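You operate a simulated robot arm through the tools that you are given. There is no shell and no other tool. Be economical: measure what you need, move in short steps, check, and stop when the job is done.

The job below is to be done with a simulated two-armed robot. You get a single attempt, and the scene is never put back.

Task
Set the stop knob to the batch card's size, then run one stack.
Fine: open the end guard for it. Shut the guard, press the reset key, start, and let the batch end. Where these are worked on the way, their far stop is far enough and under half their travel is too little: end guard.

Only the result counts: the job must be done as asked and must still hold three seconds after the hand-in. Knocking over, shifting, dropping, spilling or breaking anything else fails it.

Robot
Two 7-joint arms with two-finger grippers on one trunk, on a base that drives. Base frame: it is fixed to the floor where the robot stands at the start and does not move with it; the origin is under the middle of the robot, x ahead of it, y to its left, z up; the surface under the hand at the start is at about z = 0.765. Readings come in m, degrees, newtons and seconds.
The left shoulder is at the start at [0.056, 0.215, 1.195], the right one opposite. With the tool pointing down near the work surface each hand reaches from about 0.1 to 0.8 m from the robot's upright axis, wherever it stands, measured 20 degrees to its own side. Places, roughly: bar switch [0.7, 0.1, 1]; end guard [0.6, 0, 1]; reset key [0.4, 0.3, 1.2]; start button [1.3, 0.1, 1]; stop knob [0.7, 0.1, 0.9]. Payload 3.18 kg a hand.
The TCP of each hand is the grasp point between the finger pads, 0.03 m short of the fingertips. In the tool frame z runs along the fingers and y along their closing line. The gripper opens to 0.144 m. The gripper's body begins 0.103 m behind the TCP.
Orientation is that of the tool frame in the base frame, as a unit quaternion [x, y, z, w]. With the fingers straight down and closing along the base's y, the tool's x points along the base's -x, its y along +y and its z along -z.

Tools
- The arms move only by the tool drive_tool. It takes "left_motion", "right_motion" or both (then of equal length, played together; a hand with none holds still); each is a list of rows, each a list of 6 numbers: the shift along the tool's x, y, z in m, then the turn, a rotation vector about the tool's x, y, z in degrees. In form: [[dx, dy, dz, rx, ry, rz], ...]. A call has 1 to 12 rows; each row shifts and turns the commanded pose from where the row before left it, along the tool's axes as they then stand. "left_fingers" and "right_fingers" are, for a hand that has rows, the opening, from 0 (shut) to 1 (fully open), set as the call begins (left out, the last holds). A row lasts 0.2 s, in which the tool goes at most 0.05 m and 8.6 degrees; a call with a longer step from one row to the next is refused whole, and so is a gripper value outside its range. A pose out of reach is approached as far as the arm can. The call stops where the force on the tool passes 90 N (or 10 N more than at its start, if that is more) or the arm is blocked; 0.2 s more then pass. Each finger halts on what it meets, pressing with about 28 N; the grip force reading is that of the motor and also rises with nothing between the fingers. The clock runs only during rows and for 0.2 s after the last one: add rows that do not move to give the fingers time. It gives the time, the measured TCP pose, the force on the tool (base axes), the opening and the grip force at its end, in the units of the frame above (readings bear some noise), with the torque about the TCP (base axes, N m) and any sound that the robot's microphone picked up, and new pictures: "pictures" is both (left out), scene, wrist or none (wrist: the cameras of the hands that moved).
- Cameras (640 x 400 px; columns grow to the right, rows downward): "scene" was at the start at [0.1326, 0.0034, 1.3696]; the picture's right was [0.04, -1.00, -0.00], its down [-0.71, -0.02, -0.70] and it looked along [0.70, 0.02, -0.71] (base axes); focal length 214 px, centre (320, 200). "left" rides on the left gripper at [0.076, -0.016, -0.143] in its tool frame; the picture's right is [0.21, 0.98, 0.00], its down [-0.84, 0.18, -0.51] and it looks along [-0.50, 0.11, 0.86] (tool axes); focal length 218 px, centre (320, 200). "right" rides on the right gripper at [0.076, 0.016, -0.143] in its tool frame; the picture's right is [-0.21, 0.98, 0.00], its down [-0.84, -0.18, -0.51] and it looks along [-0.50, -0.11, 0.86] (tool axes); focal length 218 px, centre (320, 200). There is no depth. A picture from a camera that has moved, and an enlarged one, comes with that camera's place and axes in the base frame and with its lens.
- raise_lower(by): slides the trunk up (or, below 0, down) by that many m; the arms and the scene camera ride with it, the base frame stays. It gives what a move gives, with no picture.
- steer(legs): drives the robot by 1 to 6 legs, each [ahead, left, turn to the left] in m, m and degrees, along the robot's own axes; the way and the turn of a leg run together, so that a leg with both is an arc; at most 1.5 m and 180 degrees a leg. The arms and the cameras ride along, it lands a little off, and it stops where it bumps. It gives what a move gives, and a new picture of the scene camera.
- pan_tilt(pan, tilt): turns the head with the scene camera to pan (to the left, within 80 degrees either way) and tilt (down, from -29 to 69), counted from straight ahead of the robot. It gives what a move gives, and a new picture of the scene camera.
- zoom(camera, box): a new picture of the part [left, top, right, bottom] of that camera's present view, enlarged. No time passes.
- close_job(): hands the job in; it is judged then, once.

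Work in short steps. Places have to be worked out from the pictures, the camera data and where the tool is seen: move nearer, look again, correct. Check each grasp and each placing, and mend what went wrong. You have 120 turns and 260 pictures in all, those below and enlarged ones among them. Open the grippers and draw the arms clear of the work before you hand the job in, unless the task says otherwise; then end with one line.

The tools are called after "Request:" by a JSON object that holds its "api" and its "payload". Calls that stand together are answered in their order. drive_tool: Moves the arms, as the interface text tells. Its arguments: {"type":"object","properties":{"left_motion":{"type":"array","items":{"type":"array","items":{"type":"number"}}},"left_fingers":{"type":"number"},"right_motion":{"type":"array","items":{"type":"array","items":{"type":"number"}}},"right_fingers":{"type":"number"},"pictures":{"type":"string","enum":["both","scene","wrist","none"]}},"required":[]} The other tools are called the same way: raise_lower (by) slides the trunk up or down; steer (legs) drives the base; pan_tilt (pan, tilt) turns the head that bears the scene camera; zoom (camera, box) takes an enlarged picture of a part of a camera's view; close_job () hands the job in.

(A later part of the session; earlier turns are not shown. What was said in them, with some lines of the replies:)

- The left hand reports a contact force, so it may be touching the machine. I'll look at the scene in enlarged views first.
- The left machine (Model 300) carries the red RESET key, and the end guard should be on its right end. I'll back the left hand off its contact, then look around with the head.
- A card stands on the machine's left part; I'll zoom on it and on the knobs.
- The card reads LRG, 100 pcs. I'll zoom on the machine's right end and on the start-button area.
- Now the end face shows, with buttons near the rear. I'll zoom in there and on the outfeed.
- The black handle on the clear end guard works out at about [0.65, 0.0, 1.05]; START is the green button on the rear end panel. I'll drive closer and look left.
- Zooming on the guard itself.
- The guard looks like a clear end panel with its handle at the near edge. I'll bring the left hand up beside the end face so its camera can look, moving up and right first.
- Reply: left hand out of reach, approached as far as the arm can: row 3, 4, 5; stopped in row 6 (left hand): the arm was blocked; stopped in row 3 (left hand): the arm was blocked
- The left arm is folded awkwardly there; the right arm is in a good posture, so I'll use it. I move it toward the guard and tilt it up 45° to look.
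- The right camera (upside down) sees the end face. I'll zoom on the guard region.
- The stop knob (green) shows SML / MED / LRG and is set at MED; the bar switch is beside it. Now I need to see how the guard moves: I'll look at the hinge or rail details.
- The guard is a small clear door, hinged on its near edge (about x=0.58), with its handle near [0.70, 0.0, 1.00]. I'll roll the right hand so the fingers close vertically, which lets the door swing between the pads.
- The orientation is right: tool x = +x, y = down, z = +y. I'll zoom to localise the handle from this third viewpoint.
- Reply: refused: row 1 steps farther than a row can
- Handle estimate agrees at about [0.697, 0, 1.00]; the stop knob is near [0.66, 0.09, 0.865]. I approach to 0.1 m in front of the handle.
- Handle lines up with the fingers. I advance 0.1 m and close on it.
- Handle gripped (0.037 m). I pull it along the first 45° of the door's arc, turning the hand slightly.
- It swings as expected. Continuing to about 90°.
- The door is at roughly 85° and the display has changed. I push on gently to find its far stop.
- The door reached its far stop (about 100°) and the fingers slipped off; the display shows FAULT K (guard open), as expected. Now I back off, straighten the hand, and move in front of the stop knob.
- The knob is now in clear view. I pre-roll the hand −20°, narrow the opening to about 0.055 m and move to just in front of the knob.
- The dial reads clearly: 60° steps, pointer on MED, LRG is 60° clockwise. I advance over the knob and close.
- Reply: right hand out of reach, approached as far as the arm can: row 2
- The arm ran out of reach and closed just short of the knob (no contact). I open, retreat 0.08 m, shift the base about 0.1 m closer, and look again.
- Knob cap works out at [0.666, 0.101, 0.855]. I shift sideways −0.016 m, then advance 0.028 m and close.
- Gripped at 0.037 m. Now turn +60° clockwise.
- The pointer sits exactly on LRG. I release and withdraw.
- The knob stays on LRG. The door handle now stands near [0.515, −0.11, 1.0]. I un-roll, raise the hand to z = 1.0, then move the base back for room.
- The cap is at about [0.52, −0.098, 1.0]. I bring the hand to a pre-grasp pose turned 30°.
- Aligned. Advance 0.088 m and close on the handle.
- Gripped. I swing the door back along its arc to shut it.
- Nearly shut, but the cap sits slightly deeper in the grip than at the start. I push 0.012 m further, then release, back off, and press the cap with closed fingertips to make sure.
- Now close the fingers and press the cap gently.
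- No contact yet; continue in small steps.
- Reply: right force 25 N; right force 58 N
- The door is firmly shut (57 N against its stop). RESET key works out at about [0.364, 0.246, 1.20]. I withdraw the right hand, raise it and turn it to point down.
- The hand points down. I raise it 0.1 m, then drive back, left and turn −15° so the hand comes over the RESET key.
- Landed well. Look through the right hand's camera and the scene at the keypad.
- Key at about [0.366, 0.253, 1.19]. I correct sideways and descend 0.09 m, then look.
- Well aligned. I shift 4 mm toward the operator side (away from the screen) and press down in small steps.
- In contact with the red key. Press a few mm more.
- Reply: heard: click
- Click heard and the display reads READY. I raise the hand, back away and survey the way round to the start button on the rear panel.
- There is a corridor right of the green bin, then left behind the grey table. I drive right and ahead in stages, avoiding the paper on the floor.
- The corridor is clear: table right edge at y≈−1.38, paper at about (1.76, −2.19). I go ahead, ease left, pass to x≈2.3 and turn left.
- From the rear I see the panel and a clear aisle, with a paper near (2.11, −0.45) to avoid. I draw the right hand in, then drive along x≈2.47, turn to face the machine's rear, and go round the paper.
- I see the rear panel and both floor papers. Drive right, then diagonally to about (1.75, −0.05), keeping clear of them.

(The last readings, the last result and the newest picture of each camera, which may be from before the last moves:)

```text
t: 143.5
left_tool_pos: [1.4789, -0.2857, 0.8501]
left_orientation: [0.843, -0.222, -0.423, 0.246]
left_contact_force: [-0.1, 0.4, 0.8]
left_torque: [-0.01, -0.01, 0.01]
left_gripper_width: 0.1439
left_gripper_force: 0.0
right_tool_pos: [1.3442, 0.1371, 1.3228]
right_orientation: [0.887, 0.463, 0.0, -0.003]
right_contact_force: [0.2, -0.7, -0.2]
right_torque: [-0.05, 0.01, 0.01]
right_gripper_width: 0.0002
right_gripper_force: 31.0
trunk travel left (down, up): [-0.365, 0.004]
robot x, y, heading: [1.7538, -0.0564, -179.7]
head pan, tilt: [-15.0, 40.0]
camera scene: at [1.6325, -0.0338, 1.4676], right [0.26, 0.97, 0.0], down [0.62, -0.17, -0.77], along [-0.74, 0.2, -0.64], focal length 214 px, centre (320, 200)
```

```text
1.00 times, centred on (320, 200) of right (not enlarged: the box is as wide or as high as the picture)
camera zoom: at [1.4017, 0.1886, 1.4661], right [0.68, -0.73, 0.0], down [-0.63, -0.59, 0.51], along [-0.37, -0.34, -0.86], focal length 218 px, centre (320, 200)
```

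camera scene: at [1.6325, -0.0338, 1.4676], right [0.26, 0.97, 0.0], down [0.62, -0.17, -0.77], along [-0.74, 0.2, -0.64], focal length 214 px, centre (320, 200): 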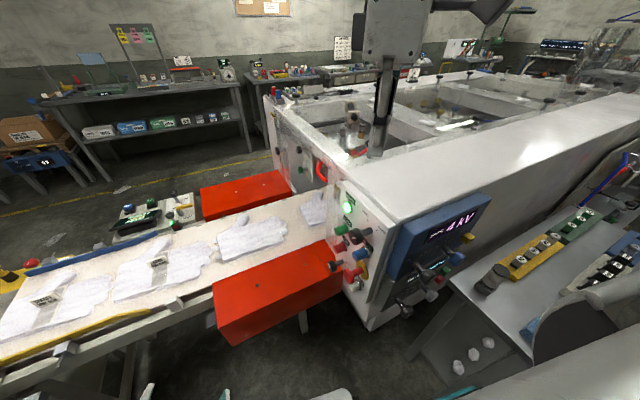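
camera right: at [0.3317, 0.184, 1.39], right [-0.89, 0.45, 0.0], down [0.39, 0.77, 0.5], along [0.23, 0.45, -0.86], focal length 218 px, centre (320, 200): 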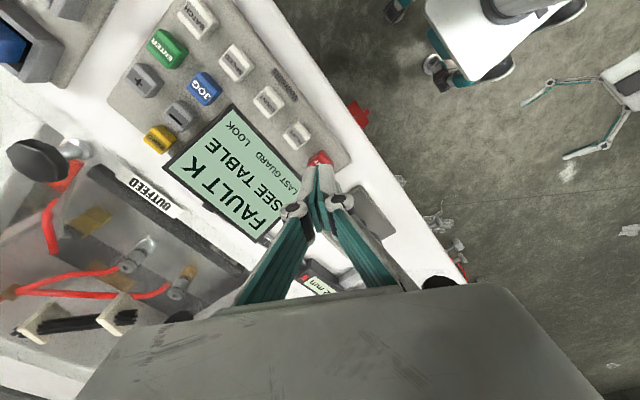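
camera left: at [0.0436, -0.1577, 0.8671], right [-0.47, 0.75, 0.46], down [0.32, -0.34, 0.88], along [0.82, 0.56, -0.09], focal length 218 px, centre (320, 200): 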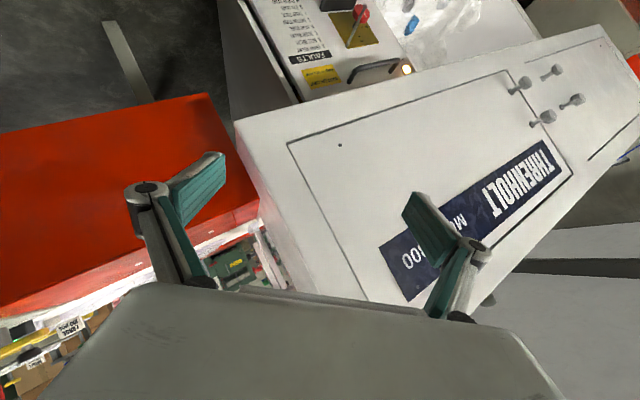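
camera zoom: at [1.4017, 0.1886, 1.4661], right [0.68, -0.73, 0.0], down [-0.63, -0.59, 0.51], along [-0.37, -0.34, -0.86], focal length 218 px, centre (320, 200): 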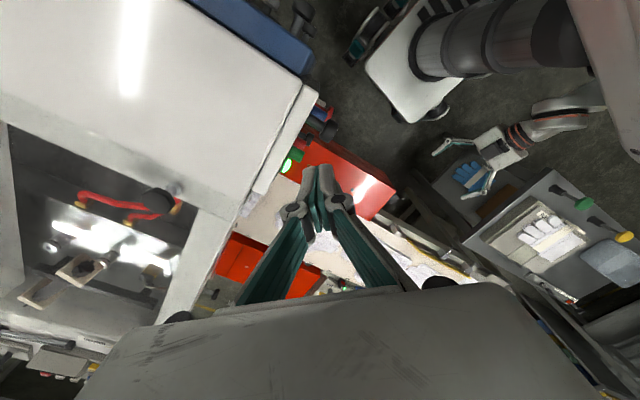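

START is the green button at about [1.26, 0.12, 1.015]; READY is lit. The left arm suits this side, so I back up a little and turn right 40°, then rotate the left hand to point at the panel (+y) while raising it.

Request:
{"api": "steer", "payload": {"legs": [[-0.1, 0, 0], [0, 0, -40]]}}

Request:
{"api": "drive_tool", "payload": {"left_motion": [[0, 0, 0, 4.02, -6.52, 0], [0, 0, 0, 4.02, -6.52, 0], [0, 0, 0, 4.02, -6.52, 0], [0, 0, 0, 4.02, -6.52, 0], [0, 0, 0, 4.02, -6.52, 0], [0, 0, 0, 4.02, -6.52, 0], [0, 0, 0, 4.02, -6.52, 0], [0, 0, 0, 4.02, -6.52, 0], [0, 0, 0, 4.02, -6.52, 0]], "left_fingers": 0}}

```text
t: 146.5
left_tool_pos: [1.4955, -0.0569, 0.8495]
left_orientation: [0.717, -0.496, -0.481, 0.087]
left_contact_force: [0.8, -0.7, 0.0]
left_torque: [-0.01, 0.02, 0.0]
left_gripper_width: 0.1439
left_gripper_force: 0.0
right_tool_pos: [1.6635, 0.3525, 1.3226]
right_orientation: [0.991, 0.133, 0.001, -0.002]
right_contact_force: [-0.3, -0.3, 0.0]
right_torque: [-0.01, 0.01, 0.02]
right_gripper_width: 0.0
right_gripper_force: 31.2
trunk travel left (down, up): [-0.365, 0.004]
robot x, y, heading: [1.857, -0.0553, 140.3]
head pan, tilt: [-15.0, 40.0]
camera scene: at [1.7746, 0.04, 1.4676], right [0.82, 0.58, 0.0], down [0.37, -0.52, -0.77], along [-0.44, 0.63, -0.64], focal length 214 px, centre (320, 200)
```

scene: 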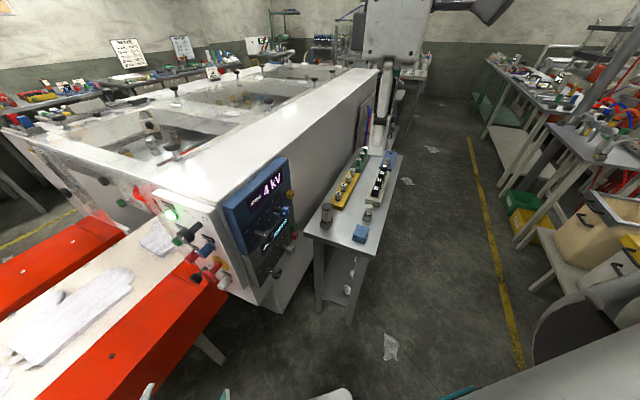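

```text
t: 148.5
left_tool_pos: [1.4941, -0.0567, 0.8485]
left_orientation: [-0.386, 0.594, 0.595, 0.381]
left_contact_force: [0.4, 0.1, -0.2]
left_torque: [0.02, -0.03, -0.02]
left_gripper_width: 0.0
left_gripper_force: 27.2
right_tool_pos: [1.6615, 0.3534, 1.3231]
right_orientation: [0.991, 0.132, 0.002, -0.002]
right_contact_force: [-0.1, 0.9, -0.1]
right_torque: [0.03, -0.05, 0.02]
right_gripper_width: 0.0
right_gripper_force: 30.7
trunk travel left (down, up): [-0.365, 0.004]
robot x, y, heading: [1.8514, -0.0544, 140.3]
head pan, tilt: [-15.0, 40.0]
camera scene: at [1.7734, 0.0399, 1.4675], right [0.82, 0.58, 0.0], down [0.37, -0.52, -0.77], along [-0.44, 0.62, -0.64], focal length 214 px, centre (320, 200)
camera left: at [1.4782, -0.1992, 0.772], right [-0.98, 0.0, 0.21], down [0.19, -0.5, 0.84], along [0.1, 0.86, 0.49], focal length 218 px, centre (320, 200)
```

scene: 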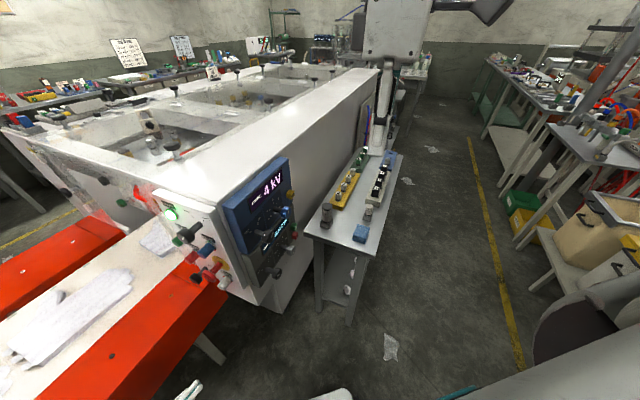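
left: 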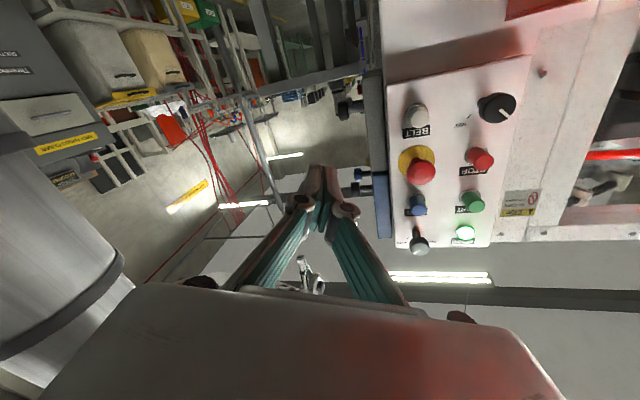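

Excellent: the left hand points at the panel. START solves to [1.257, 0.122, 1.014]. I translate in the panel-parallel plane to line up with it.

Request:
{"api": "drive_tool", "payload": {"left_motion": [[-0.00755, 0.04064, 0, 0, 0, 0], [-0.00755, 0.04064, 0, 0, 0, 0], [-0.00755, 0.04064, 0, 0, 0, 0], [-0.00755, 0.04064, 0, 0, 0, 0], [-0.00755, 0.04064, 0, 0, 0, 0], [-0.00755, 0.04064, 0, 0, 0, 0], [-0.00755, 0.04064, 0, 0, 0, 0]]}}

Request:
{"api": "zoom", "payload": {"camera": "left", "box": [220, 60, 420, 220]}}

Request:
{"api": "zoom", "payload": {"camera": "scene", "box": [130, 180, 290, 310]}}

```text
t: 150.1
left_tool_pos: [1.2567, -0.0568, 1.0137]
left_orientation: [-0.386, 0.594, 0.594, 0.382]
left_contact_force: [-0.2, 0.2, -0.7]
left_torque: [0.01, -0.05, 0.01]
left_gripper_width: 0.0
left_gripper_force: 28.1
right_tool_pos: [1.6617, 0.3534, 1.3225]
right_orientation: [0.991, 0.133, 0.002, -0.002]
right_contact_force: [-0.4, 0.0, -0.2]
right_torque: [0.0, -0.03, -0.04]
right_gripper_width: 0.0
right_gripper_force: 30.5
trunk travel left (down, up): [-0.365, 0.004]
robot x, y, heading: [1.8524, -0.0594, 140.1]
head pan, tilt: [-15.0, 40.0]
camera scene: at [1.7737, 0.0403, 1.4675], right [0.82, 0.58, 0.0], down [0.37, -0.52, -0.77], along [-0.44, 0.62, -0.64], focal length 214 px, centre (320, 200)
camera left: at [1.2408, -0.1997, 0.9384], right [-0.98, -0.01, 0.21], down [0.19, -0.5, 0.84], along [0.1, 0.86, 0.49], focal length 218 px, centre (320, 200)
```

scene: 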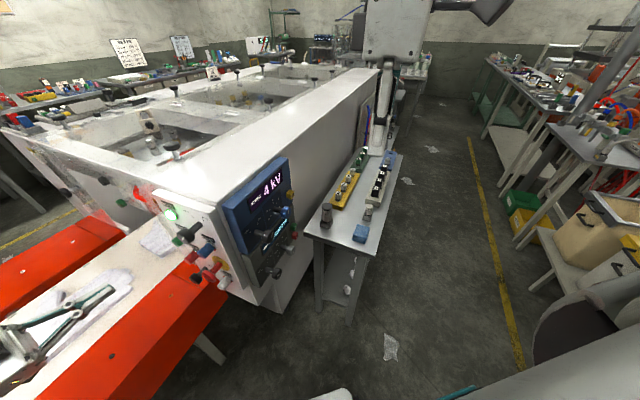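
left: 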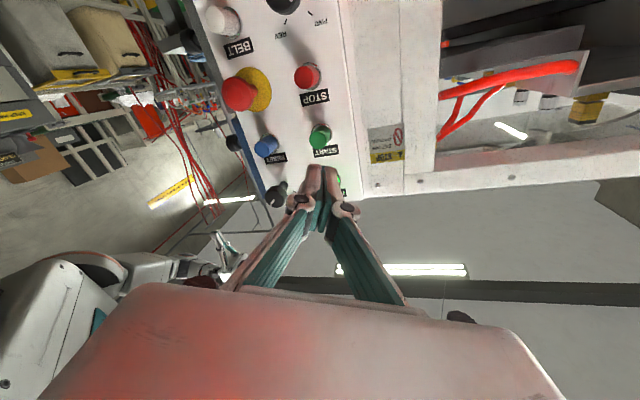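

```text
2.50 times, centred on (320, 140) of left
camera zoom: at [1.2408, -0.1997, 0.9384], right [-0.98, -0.01, 0.21], down [0.19, -0.5, 0.84], along [0.1, 0.86, 0.49], focal length 546 px, centre (320, 350)
```

zoom: 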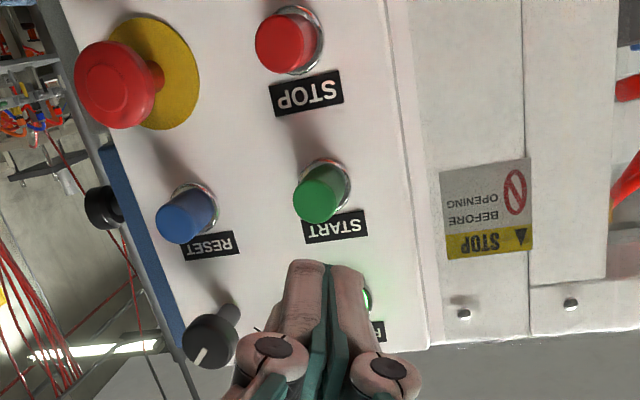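

```text
3.08 times, centred on (210, 245) of scene
camera zoom: at [1.7737, 0.0403, 1.4675], right [0.82, 0.58, 0.0], down [0.37, -0.52, -0.77], along [-0.44, 0.62, -0.64], focal length 660 px, centre (658, 62)
```

zoom: 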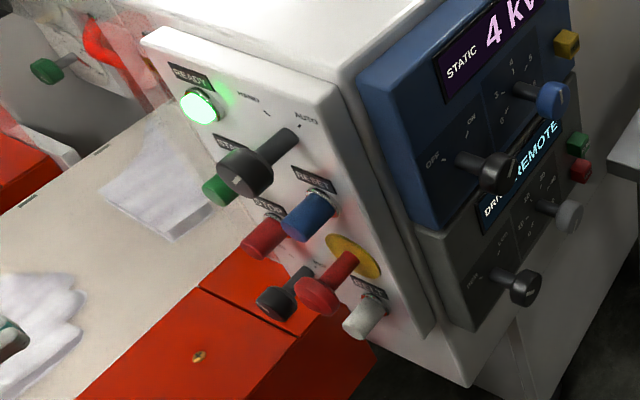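

Aim at [1.2575, ~0.118, 1.022]: I raise 8 mm and advance 0.12 m.

Request:
{"api": "drive_tool", "payload": {"left_motion": [[-0.0073, 0.0025, 0.03, 0, 0, 0], [0, 0, 0.04, 0, 0, 0], [0, 0, 0.04, 0, 0, 0], [0, 0, 0.01, 0, 0, 0]], "pictures": "wrist"}}

Request:
{"api": "zoom", "payload": {"camera": "left", "box": [240, 90, 400, 220]}}

Request:
{"api": "zoom", "payload": {"camera": "scene", "box": [130, 180, 290, 310]}}

```text
t: 151.1
left_tool_pos: [1.2586, 0.0622, 1.0222]
left_orientation: [-0.385, 0.595, 0.594, 0.381]
left_contact_force: [-0.8, -0.2, -0.1]
left_torque: [-0.01, 0.03, 0.0]
left_gripper_width: 0.0
left_gripper_force: 28.3
right_tool_pos: [1.6624, 0.3524, 1.3229]
right_orientation: [0.991, 0.133, 0.001, -0.001]
right_contact_force: [-0.8, -0.6, -0.6]
right_torque: [-0.02, -0.01, -0.02]
right_gripper_width: 0.0
right_gripper_force: 30.8
trunk travel left (down, up): [-0.365, 0.004]
robot x, y, heading: [1.8521, -0.0526, 140.3]
head pan, tilt: [-15.0, 40.0]
camera left: at [1.2421, -0.0803, 0.945], right [-0.98, -0.01, 0.21], down [0.19, -0.5, 0.84], along [0.1, 0.86, 0.49], focal length 218 px, centre (320, 200)
```

left: 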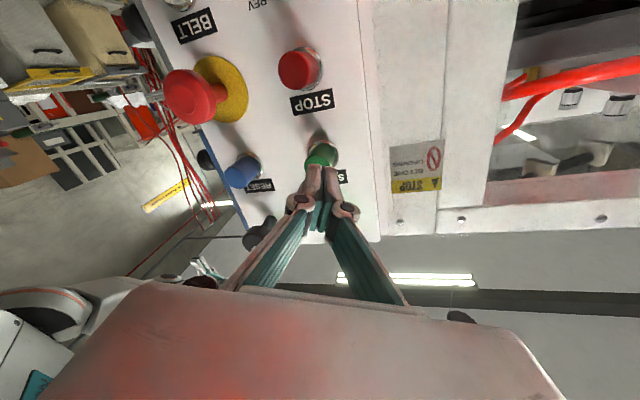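

```text
3.08 times, centred on (320, 155) of left
camera zoom: at [1.2421, -0.0803, 0.945], right [-0.98, -0.01, 0.21], down [0.19, -0.5, 0.84], along [0.1, 0.86, 0.49], focal length 672 px, centre (320, 338)
```

zoom: 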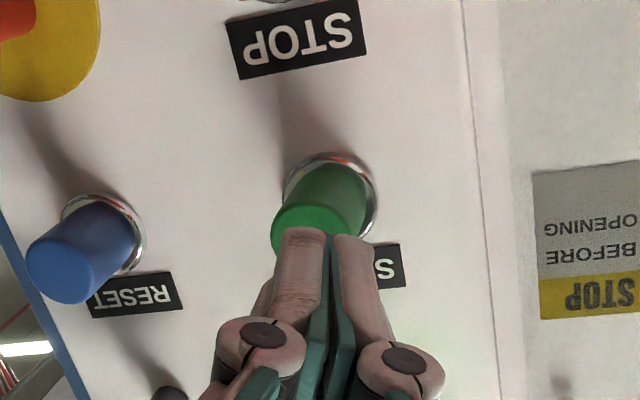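

```text
3.08 times, centred on (210, 245) of scene
camera zoom: at [1.7745, 0.0395, 1.4676], right [0.82, 0.58, 0.0], down [0.37, -0.52, -0.77], along [-0.44, 0.63, -0.64], focal length 660 px, centre (658, 62)
```

zoom: 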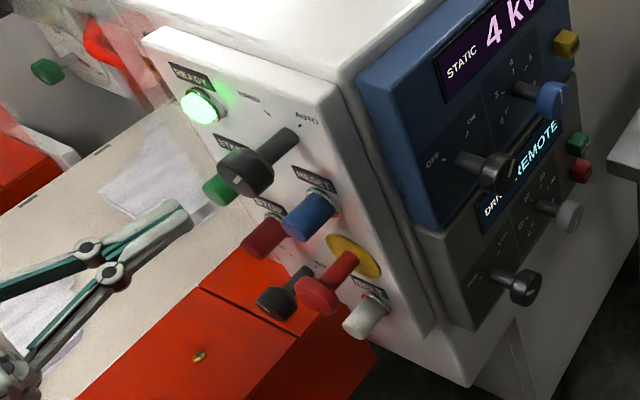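

Almost there; lower 4 mm and advance in small steps until it clicks.

Request:
{"api": "drive_tool", "payload": {"left_motion": [[0.0036, -0.0016, 0.01, 0, 0, 0], [0, 0, 0.01, 0, 0, 0]], "pictures": "none"}}

Request:
{"api": "drive_tool", "payload": {"left_motion": [[0, 0, 0.005, 0, 0, 0], [0, 0, 0.004, 0, 0, 0]], "pictures": "wrist"}}

```text
t: 151.7
left_tool_pos: [1.2576, 0.0831, 1.0174]
left_orientation: [-0.386, 0.594, 0.596, 0.379]
left_contact_force: [-0.4, 0.3, 0.4]
left_torque: [0.01, -0.02, 0.01]
left_gripper_width: 0.0
left_gripper_force: 27.9
right_tool_pos: [1.6621, 0.3536, 1.322]
right_orientation: [0.991, 0.133, 0.001, -0.002]
right_contact_force: [0.1, -0.2, -0.4]
right_torque: [0.0, 0.01, 0.05]
right_gripper_width: 0.0005
right_gripper_force: 30.5
trunk travel left (down, up): [-0.365, 0.004]
robot x, y, heading: [1.8513, -0.0541, 140.4]
head pan, tilt: [-15.0, 40.0]
```

```text
t: 152.3
left_tool_pos: [1.2575, 0.0887, 1.0169]
left_orientation: [-0.385, 0.594, 0.595, 0.38]
left_contact_force: [2.6, -19.8, 0.2]
left_torque: [0.02, 0.03, 0.08]
left_gripper_width: 0.0
left_gripper_force: 28.2
right_tool_pos: [1.6613, 0.3497, 1.3227]
right_orientation: [0.991, 0.134, 0.001, -0.004]
right_contact_force: [-0.4, 0.7, 1.2]
right_torque: [0.0, -0.01, 0.02]
right_gripper_width: 0.0001
right_gripper_force: 30.8
trunk travel left (down, up): [-0.365, 0.004]
robot x, y, heading: [1.854, -0.0561, 140.3]
head pan, tilt: [-15.0, 40.0]
heard: click
camera left: at [1.2416, -0.054, 0.9408], right [-0.98, -0.01, 0.21], down [0.19, -0.5, 0.84], along [0.1, 0.86, 0.49], focal length 218 px, centre (320, 200)
```

left: 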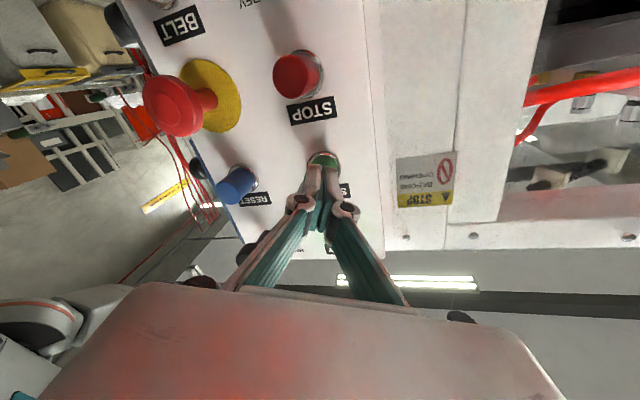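

Click heard. I withdraw along −y and watch for the machine running.

Request:
{"api": "drive_tool", "payload": {"left_motion": [[0, 0, -0.03, 0, 0, 0], [0, 0, -0.04, 0, 0, 0], [0, 0, -0.04, 0, 0, 0], [0, 0, -0.04, 0, 0, 0]], "pictures": "both"}}

Request:
{"api": "zoom", "payload": {"camera": "scene", "box": [130, 180, 290, 310]}}

```text
t: 153.3
left_tool_pos: [1.2591, -0.0589, 1.0185]
left_orientation: [-0.384, 0.594, 0.596, 0.381]
left_contact_force: [-1.0, 0.7, -0.5]
left_torque: [-0.01, -0.01, -0.02]
left_gripper_width: 0.0
left_gripper_force: 27.7
right_tool_pos: [1.6627, 0.3527, 1.3245]
right_orientation: [0.991, 0.133, 0.001, -0.002]
right_contact_force: [0.9, -0.2, -0.6]
right_torque: [0.05, 0.02, 0.0]
right_gripper_width: 0.0
right_gripper_force: 31.0
trunk travel left (down, up): [-0.365, 0.004]
robot x, y, heading: [1.8545, -0.0559, 140.4]
head pan, tilt: [-15.0, 40.0]
camera scene: at [1.7747, 0.0389, 1.4676], right [0.82, 0.58, 0.0], down [0.37, -0.52, -0.77], along [-0.44, 0.63, -0.64], focal length 214 px, centre (320, 200)
camera left: at [1.2425, -0.2018, 0.9424], right [-0.98, -0.01, 0.21], down [0.19, -0.51, 0.84], along [0.1, 0.86, 0.49], focal length 218 px, centre (320, 200)
```

scene: 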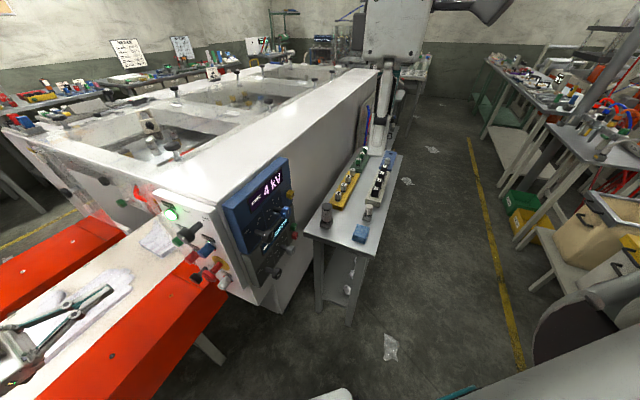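
left: 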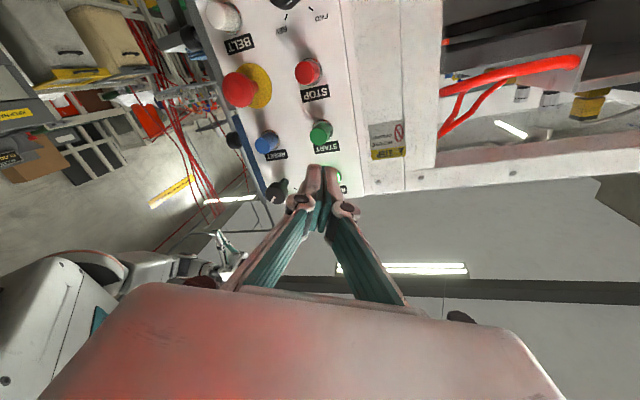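

```text
3.08 times, centred on (210, 245) of scene
camera zoom: at [1.7747, 0.0389, 1.4676], right [0.82, 0.58, 0.0], down [0.37, -0.52, -0.77], along [-0.44, 0.63, -0.64], focal length 660 px, centre (658, 62)
```

zoom: 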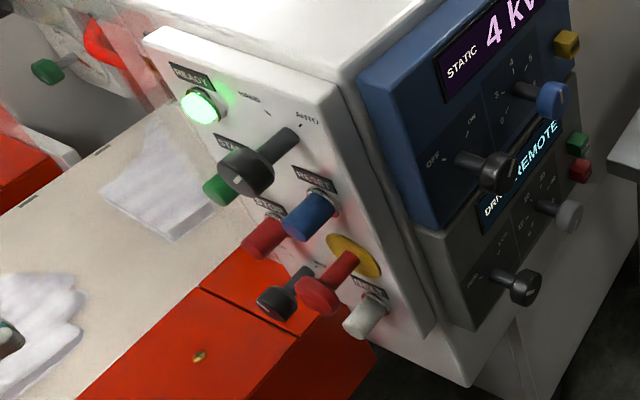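

I'll wait a little and check the HAND/AUTO knob plus lamps from the left camera.

Request:
{"api": "drive_tool", "payload": {"left_motion": [[0, 0, -0.02, 0, 0, 0], [0.03, 0, 0, 0, 0, 0], [0.04, 0, 0, 0, 0, 0], [0.04, 0, 0, 0, 0, 0], [0, 0, 0, 0, 0, 0], [0, 0, 0, 0, 0, 0], [0, 0, 0, 0, 0, 0], [0, 0, 0, 0, 0, 0], [0, 0, 0, 0, 0, 0]], "pictures": "none"}}

Request:
{"api": "zoom", "payload": {"camera": "left", "box": [180, 20, 440, 220]}}

Request:
{"api": "zoom", "payload": {"camera": "scene", "box": [130, 180, 290, 310]}}

```text
t: 155.3
left_tool_pos: [1.2136, -0.0785, 0.918]
left_orientation: [-0.385, 0.594, 0.594, 0.381]
left_contact_force: [-0.6, -0.1, -1.3]
left_torque: [-0.02, 0.03, -0.02]
left_gripper_width: 0.0002
left_gripper_force: 27.4
right_tool_pos: [1.6616, 0.3521, 1.3231]
right_orientation: [0.991, 0.133, 0.001, -0.002]
right_contact_force: [-0.9, -0.1, -0.2]
right_torque: [-0.02, 0.02, 0.0]
right_gripper_width: 0.0002
right_gripper_force: 30.4
trunk travel left (down, up): [-0.365, 0.004]
robot x, y, heading: [1.8533, -0.0557, 140.4]
head pan, tilt: [-15.0, 40.0]
```

```text
2.00 times, centred on (310, 120) of left
camera zoom: at [1.1969, -0.2218, 0.8413], right [-0.98, -0.01, 0.21], down [0.19, -0.5, 0.84], along [0.1, 0.86, 0.49], focal length 436 px, centre (340, 360)
```

zoom: 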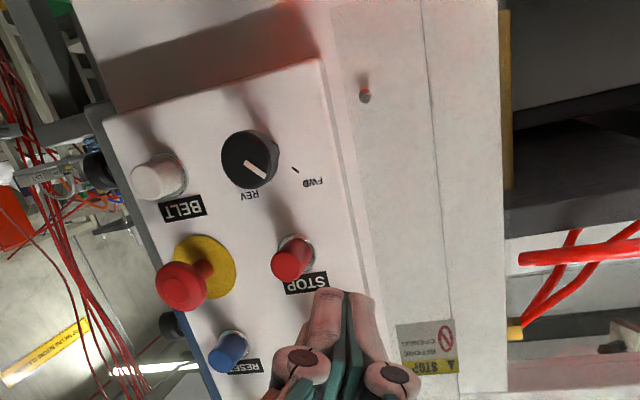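

```text
3.08 times, centred on (210, 245) of scene
camera zoom: at [1.7744, 0.0399, 1.4675], right [0.82, 0.58, 0.0], down [0.37, -0.52, -0.77], along [-0.44, 0.63, -0.64], focal length 660 px, centre (658, 62)
```

zoom: 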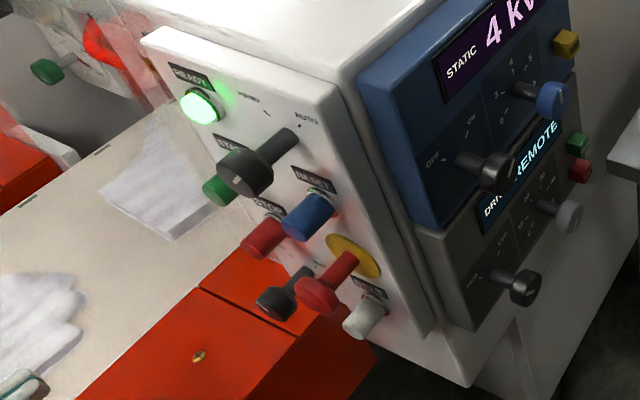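

To read the display I must return to the front. First I fold the left arm back the way it came.

Request:
{"api": "drive_tool", "payload": {"left_motion": [[-0.0075, -0.0406, 0, 0, 0, 0], [-0.0075, -0.0406, 0, 0, 0, 0], [-0.0075, -0.0406, 0, 0, 0, 0], [-0.0075, -0.0406, 0, 0, 0, 0], [-0.0075, -0.0406, 0, 0, 0, 0], [-0.0075, -0.0406, 0, 0, 0, 0], [-0.0075, -0.0406, 0, 0, 0, 0]], "pictures": "none"}}

Request:
{"api": "drive_tool", "payload": {"left_motion": [[0, 0, 0, -4.02, 6.52, 0], [0, 0, 0, -4.02, 6.52, 0], [0, 0, 0, -4.02, 6.52, 0], [0, 0, 0, -4.02, 6.52, 0], [0, 0, 0, -4.02, 6.52, 0], [0, 0, 0, -4.02, 6.52, 0], [0, 0, 0, -4.02, 6.52, 0], [0, 0, 0, -4.02, 6.52, 0], [0, 0, 0, -4.02, 6.52, 0]], "pictures": "scene"}}

```text
t: 156.9
left_tool_pos: [1.4944, -0.0768, 0.8491]
left_orientation: [-0.384, 0.595, 0.594, 0.381]
left_contact_force: [0.4, 0.1, -0.3]
left_torque: [0.0, 0.0, -0.01]
left_gripper_width: 0.0
left_gripper_force: 28.7
right_tool_pos: [1.6626, 0.3523, 1.3229]
right_orientation: [0.991, 0.134, 0.001, -0.002]
right_contact_force: [-0.4, 0.5, 0.3]
right_torque: [-0.01, 0.03, -0.03]
right_gripper_width: 0.0
right_gripper_force: 30.5
trunk travel left (down, up): [-0.365, 0.004]
robot x, y, heading: [1.8517, -0.0593, 140.3]
head pan, tilt: [-15.0, 40.0]
```

```text
t: 159.0
left_tool_pos: [1.4924, -0.0818, 0.8451]
left_orientation: [0.648, -0.573, -0.494, 0.084]
left_contact_force: [-1.0, 0.2, -1.0]
left_torque: [-0.01, 0.05, 0.03]
left_gripper_width: 0.0
left_gripper_force: 27.5
right_tool_pos: [1.6619, 0.3528, 1.3232]
right_orientation: [0.991, 0.133, 0.002, -0.002]
right_contact_force: [-0.7, -0.1, 0.0]
right_torque: [0.05, 0.02, 0.01]
right_gripper_width: 0.0
right_gripper_force: 30.8
trunk travel left (down, up): [-0.365, 0.004]
robot x, y, heading: [1.8563, -0.0564, 140.3]
head pan, tilt: [-15.0, 40.0]
stopped in row 9 (left hand): the arm was blocked; the commanded pose is now the measured one
camera scene: at [1.7744, 0.0399, 1.4675], right [0.82, 0.58, 0.0], down [0.37, -0.52, -0.77], along [-0.44, 0.63, -0.64], focal length 214 px, centre (320, 200)
```

scene: 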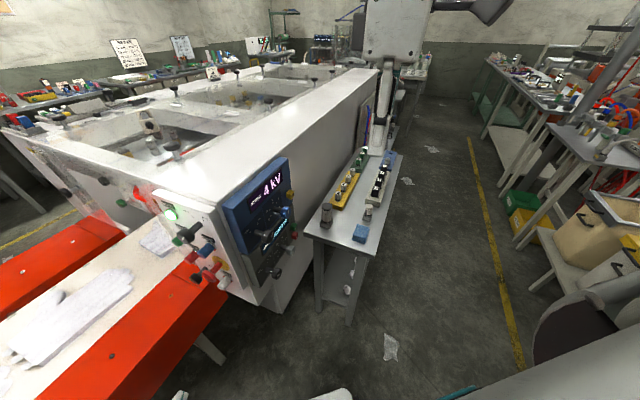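

Drive back along the same route.

Request:
{"api": "steer", "payload": {"legs": [[0, 0, 39.7], [-0.5, 0.064, 0], [-0.1, 0.13, 0], [0, 0.7, 0], [0, 0, -90]]}}

Request:
{"api": "steer", "payload": {"legs": [[-0.9, 0.2, 0], [0, 0, -90]]}}

```text
t: 175.2
left_tool_pos: [2.2084, -0.691, 0.8452]
left_orientation: [-0.339, 0.796, 0.482, 0.137]
left_contact_force: [0.1, 0.6, 0.1]
left_torque: [0.01, -0.03, -0.01]
left_gripper_width: 0.0
left_gripper_force: 28.1
right_tool_pos: [2.6521, -0.5493, 1.323]
right_orientation: [0.952, -0.306, 0.002, 0.0]
right_contact_force: [-0.3, -0.1, -0.5]
right_torque: [0.0, -0.02, 0.0]
right_gripper_width: 0.0001
right_gripper_force: 30.5
trunk travel left (down, up): [-0.365, 0.004]
robot x, y, heading: [2.4541, -0.954, 89.5]
head pan, tilt: [-15.0, 40.0]
camera scene: at [2.4803, -0.8316, 1.4675], right [0.96, -0.27, 0.0], down [-0.17, -0.62, -0.77], along [0.21, 0.74, -0.64], focal length 214 px, centre (320, 200)
```

scene: 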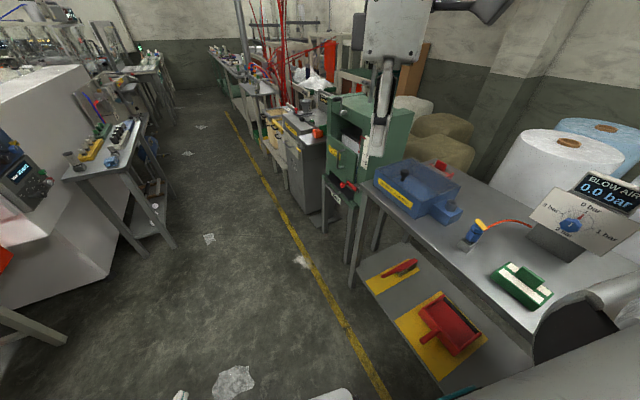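

```text
t: 183.9
left_tool_pos: [2.513, -1.6021, 0.8454]
left_orientation: [0.325, 0.802, 0.243, 0.438]
left_contact_force: [0.1, -0.7, -0.6]
left_torque: [-0.02, -0.03, -0.02]
left_gripper_width: 0.0
left_gripper_force: 28.0
right_tool_pos: [2.6531, -2.0453, 1.321]
right_orientation: [-0.456, 0.89, -0.003, 0.0]
right_contact_force: [-0.4, 1.1, 0.7]
right_torque: [0.0, -0.04, -0.01]
right_gripper_width: 0.0
right_gripper_force: 30.7
trunk travel left (down, up): [-0.365, 0.004]
robot x, y, heading: [2.248, -1.8473, -0.9]
head pan, tilt: [-15.0, 40.0]
camera scene: at [2.3728, -1.8711, 1.4675], right [-0.27, -0.96, 0.0], down [-0.62, 0.17, -0.77], along [0.74, -0.21, -0.64], focal length 214 px, centre (320, 200)
```

scene: 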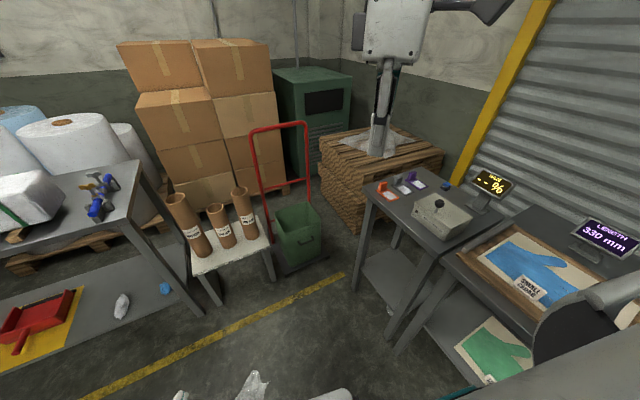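

Continue back: reverse along the corridor to the front side.

Request:
{"api": "steer", "payload": {"legs": [[0, 0, 0.9], [-0.85, 0, 0], [-0.2, -0.215, 0], [-1.5, 0, 0]]}}

Request:
{"api": "steer", "payload": {"legs": [[-0.15, 0, 0], [0, 1.45, 0], [0, 0.6, 0]]}}

Request:
{"api": "pan_tilt", "payload": {"pan": 20, "tilt": 30}}

```text
t: 197.9
left_tool_pos: [-0.041, -1.8339, 0.8452]
left_orientation: [0.315, 0.806, 0.249, 0.435]
left_contact_force: [-0.1, -0.6, 0.0]
left_torque: [-0.01, 0.0, -0.02]
left_gripper_width: 0.0
left_gripper_force: 27.5
right_tool_pos: [0.1102, -2.2749, 1.3233]
right_orientation: [-0.466, 0.885, -0.003, -0.001]
right_contact_force: [-0.2, -0.3, 0.2]
right_torque: [0.01, -0.01, 0.0]
right_gripper_width: 0.0
right_gripper_force: 30.6
trunk travel left (down, up): [-0.365, 0.004]
robot x, y, heading: [-0.2992, -2.0877, 0.7]
head pan, tilt: [-15.0, 40.0]
camera scene: at [-0.175, -2.1068, 1.4676], right [-0.25, -0.97, 0.0], down [-0.62, 0.16, -0.77], along [0.74, -0.19, -0.64], focal length 214 px, centre (320, 200)
```

scene: 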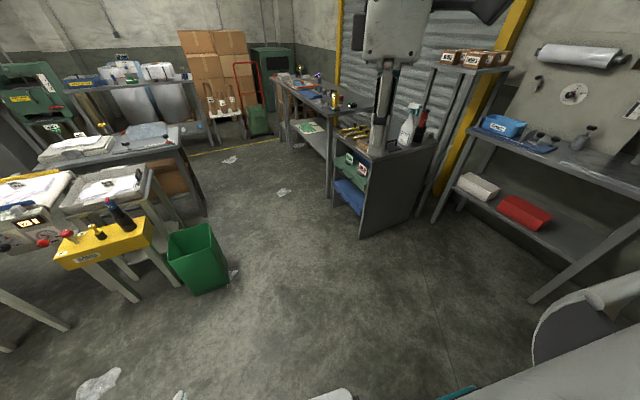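

```text
t: 217.1
left_tool_pos: [-0.1959, 0.2166, 0.8454]
left_orientation: [0.318, 0.805, 0.248, 0.436]
left_contact_force: [0.5, -0.5, 0.2]
left_torque: [0.01, -0.01, -0.04]
left_gripper_width: 0.0
left_gripper_force: 28.0
right_tool_pos: [-0.047, -0.225, 1.322]
right_orientation: [-0.463, 0.886, -0.002, 0.0]
right_contact_force: [0.2, 0.4, -0.2]
right_torque: [0.01, 0.0, 0.01]
right_gripper_width: 0.0
right_gripper_force: 31.0
trunk travel left (down, up): [-0.365, 0.004]
robot x, y, heading: [-0.4595, -0.0376, 0.3]
head pan, tilt: [-15.0, 40.0]
camera scene: at [-0.3319, -0.0548, 1.4675], right [-0.26, -0.97, 0.0], down [-0.62, 0.16, -0.77], along [0.74, -0.2, -0.64], focal length 214 px, centre (320, 200)
```

scene: 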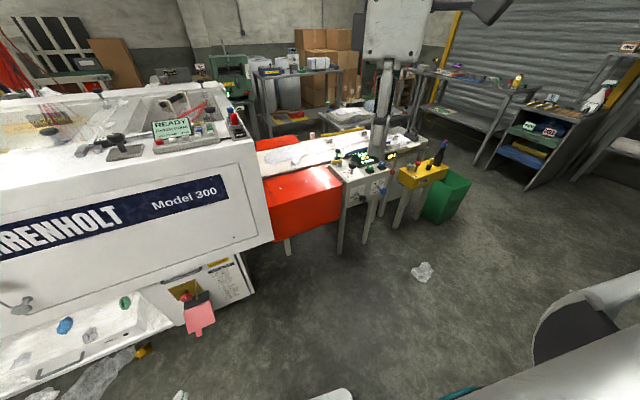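

```text
t: 218.1
left_tool_pos: [-0.1971, 0.2166, 0.8447]
left_orientation: [0.317, 0.805, 0.249, 0.436]
left_contact_force: [-0.6, -0.6, 1.1]
left_torque: [0.0, 0.01, 0.01]
left_gripper_width: 0.0
left_gripper_force: 28.7
right_tool_pos: [-0.0477, -0.2248, 1.3244]
right_orientation: [-0.463, 0.886, -0.003, -0.001]
right_contact_force: [0.7, 0.0, 0.3]
right_torque: [-0.01, 0.0, -0.01]
right_gripper_width: 0.0001
right_gripper_force: 30.7
trunk travel left (down, up): [-0.365, 0.004]
robot x, y, heading: [-0.4549, -0.0309, 0.4]
head pan, tilt: [20.0, 30.0]
camera scene: at [-0.3292, -0.0021, 1.4829], right [0.34, -0.94, 0.0], down [-0.47, -0.17, -0.87], along [0.81, 0.3, -0.5], focal length 214 px, centre (320, 200)
```

scene: 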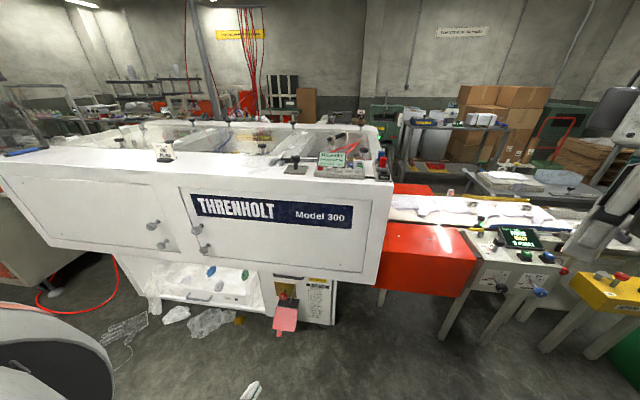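

Request:
{"api": "zoom", "payload": {"camera": "scene", "box": [305, 140, 385, 190]}}

Request:
{"api": "zoom", "payload": {"camera": "scene", "box": [470, 210, 570, 300]}}

```text
8.00 times, centred on (345, 165) of scene
camera zoom: at [-0.3292, -0.0021, 1.4829], right [0.34, -0.94, 0.0], down [-0.47, -0.17, -0.87], along [0.81, 0.3, -0.5], focal length 1716 px, centre (120, 480)
```

zoom: 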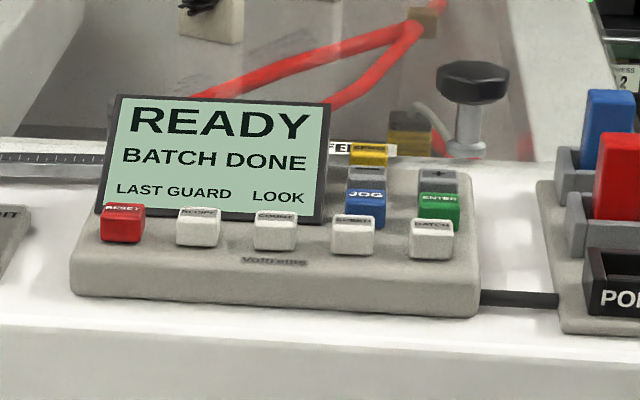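

```text
4.44 times, centred on (520, 255) of scene
camera zoom: at [-0.3292, -0.0021, 1.4829], right [0.34, -0.94, 0.0], down [-0.47, -0.17, -0.87], along [0.81, 0.3, -0.5], focal length 953 px, centre (-569, -44)
```

zoom: 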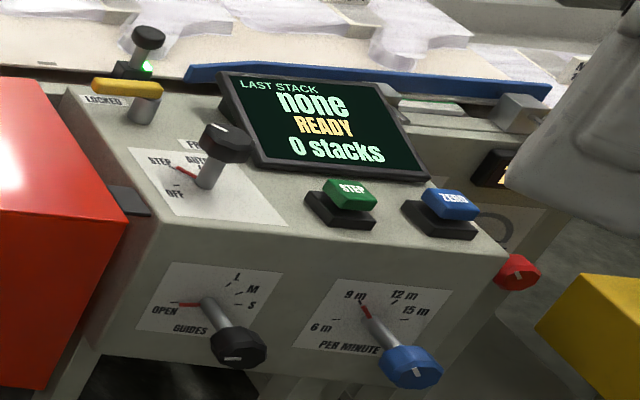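

The display reads READY / BATCH DONE, so the batch has ended. I open both grippers, clear of the work, and hand in.

Request:
{"api": "drive_tool", "payload": {"left_motion": [[0, 0, 0, 0, 0, 0], [0, 0, 0, 0, 0, 0], [0, 0, 0, 0, 0, 0]], "right_motion": [[0, 0, 0, 0, 0, 0], [0, 0, 0, 0, 0, 0], [0, 0, 0, 0, 0, 0]], "left_fingers": 1, "right_fingers": 1, "pictures": "none"}}

Request:
{"api": "close_job", "payload": {}}

```text
t: 218.9
left_tool_pos: [-0.1968, 0.2169, 0.8457]
left_orientation: [0.319, 0.805, 0.246, 0.436]
left_contact_force: [-0.3, -1.3, 0.1]
left_torque: [-0.03, -0.02, -0.01]
left_gripper_width: 0.1441
left_gripper_force: 0.0
right_tool_pos: [-0.0472, -0.2252, 1.323]
right_orientation: [-0.463, 0.886, -0.002, -0.001]
right_contact_force: [-0.5, 0.6, 0.3]
right_torque: [-0.01, -0.05, 0.0]
right_gripper_width: 0.1441
right_gripper_force: 0.1
trunk travel left (down, up): [-0.365, 0.004]
robot x, y, heading: [-0.457, -0.0364, 0.2]
head pan, tilt: [20.0, 30.0]
```

```text
The job is handed in.
```

The stop knob is on LRG to match the batch card, the end guard is shut, and after reset and start the display read READY / BATCH DONE; the separate stacker's own display still showed 0 stacks, and I left that unit alone.
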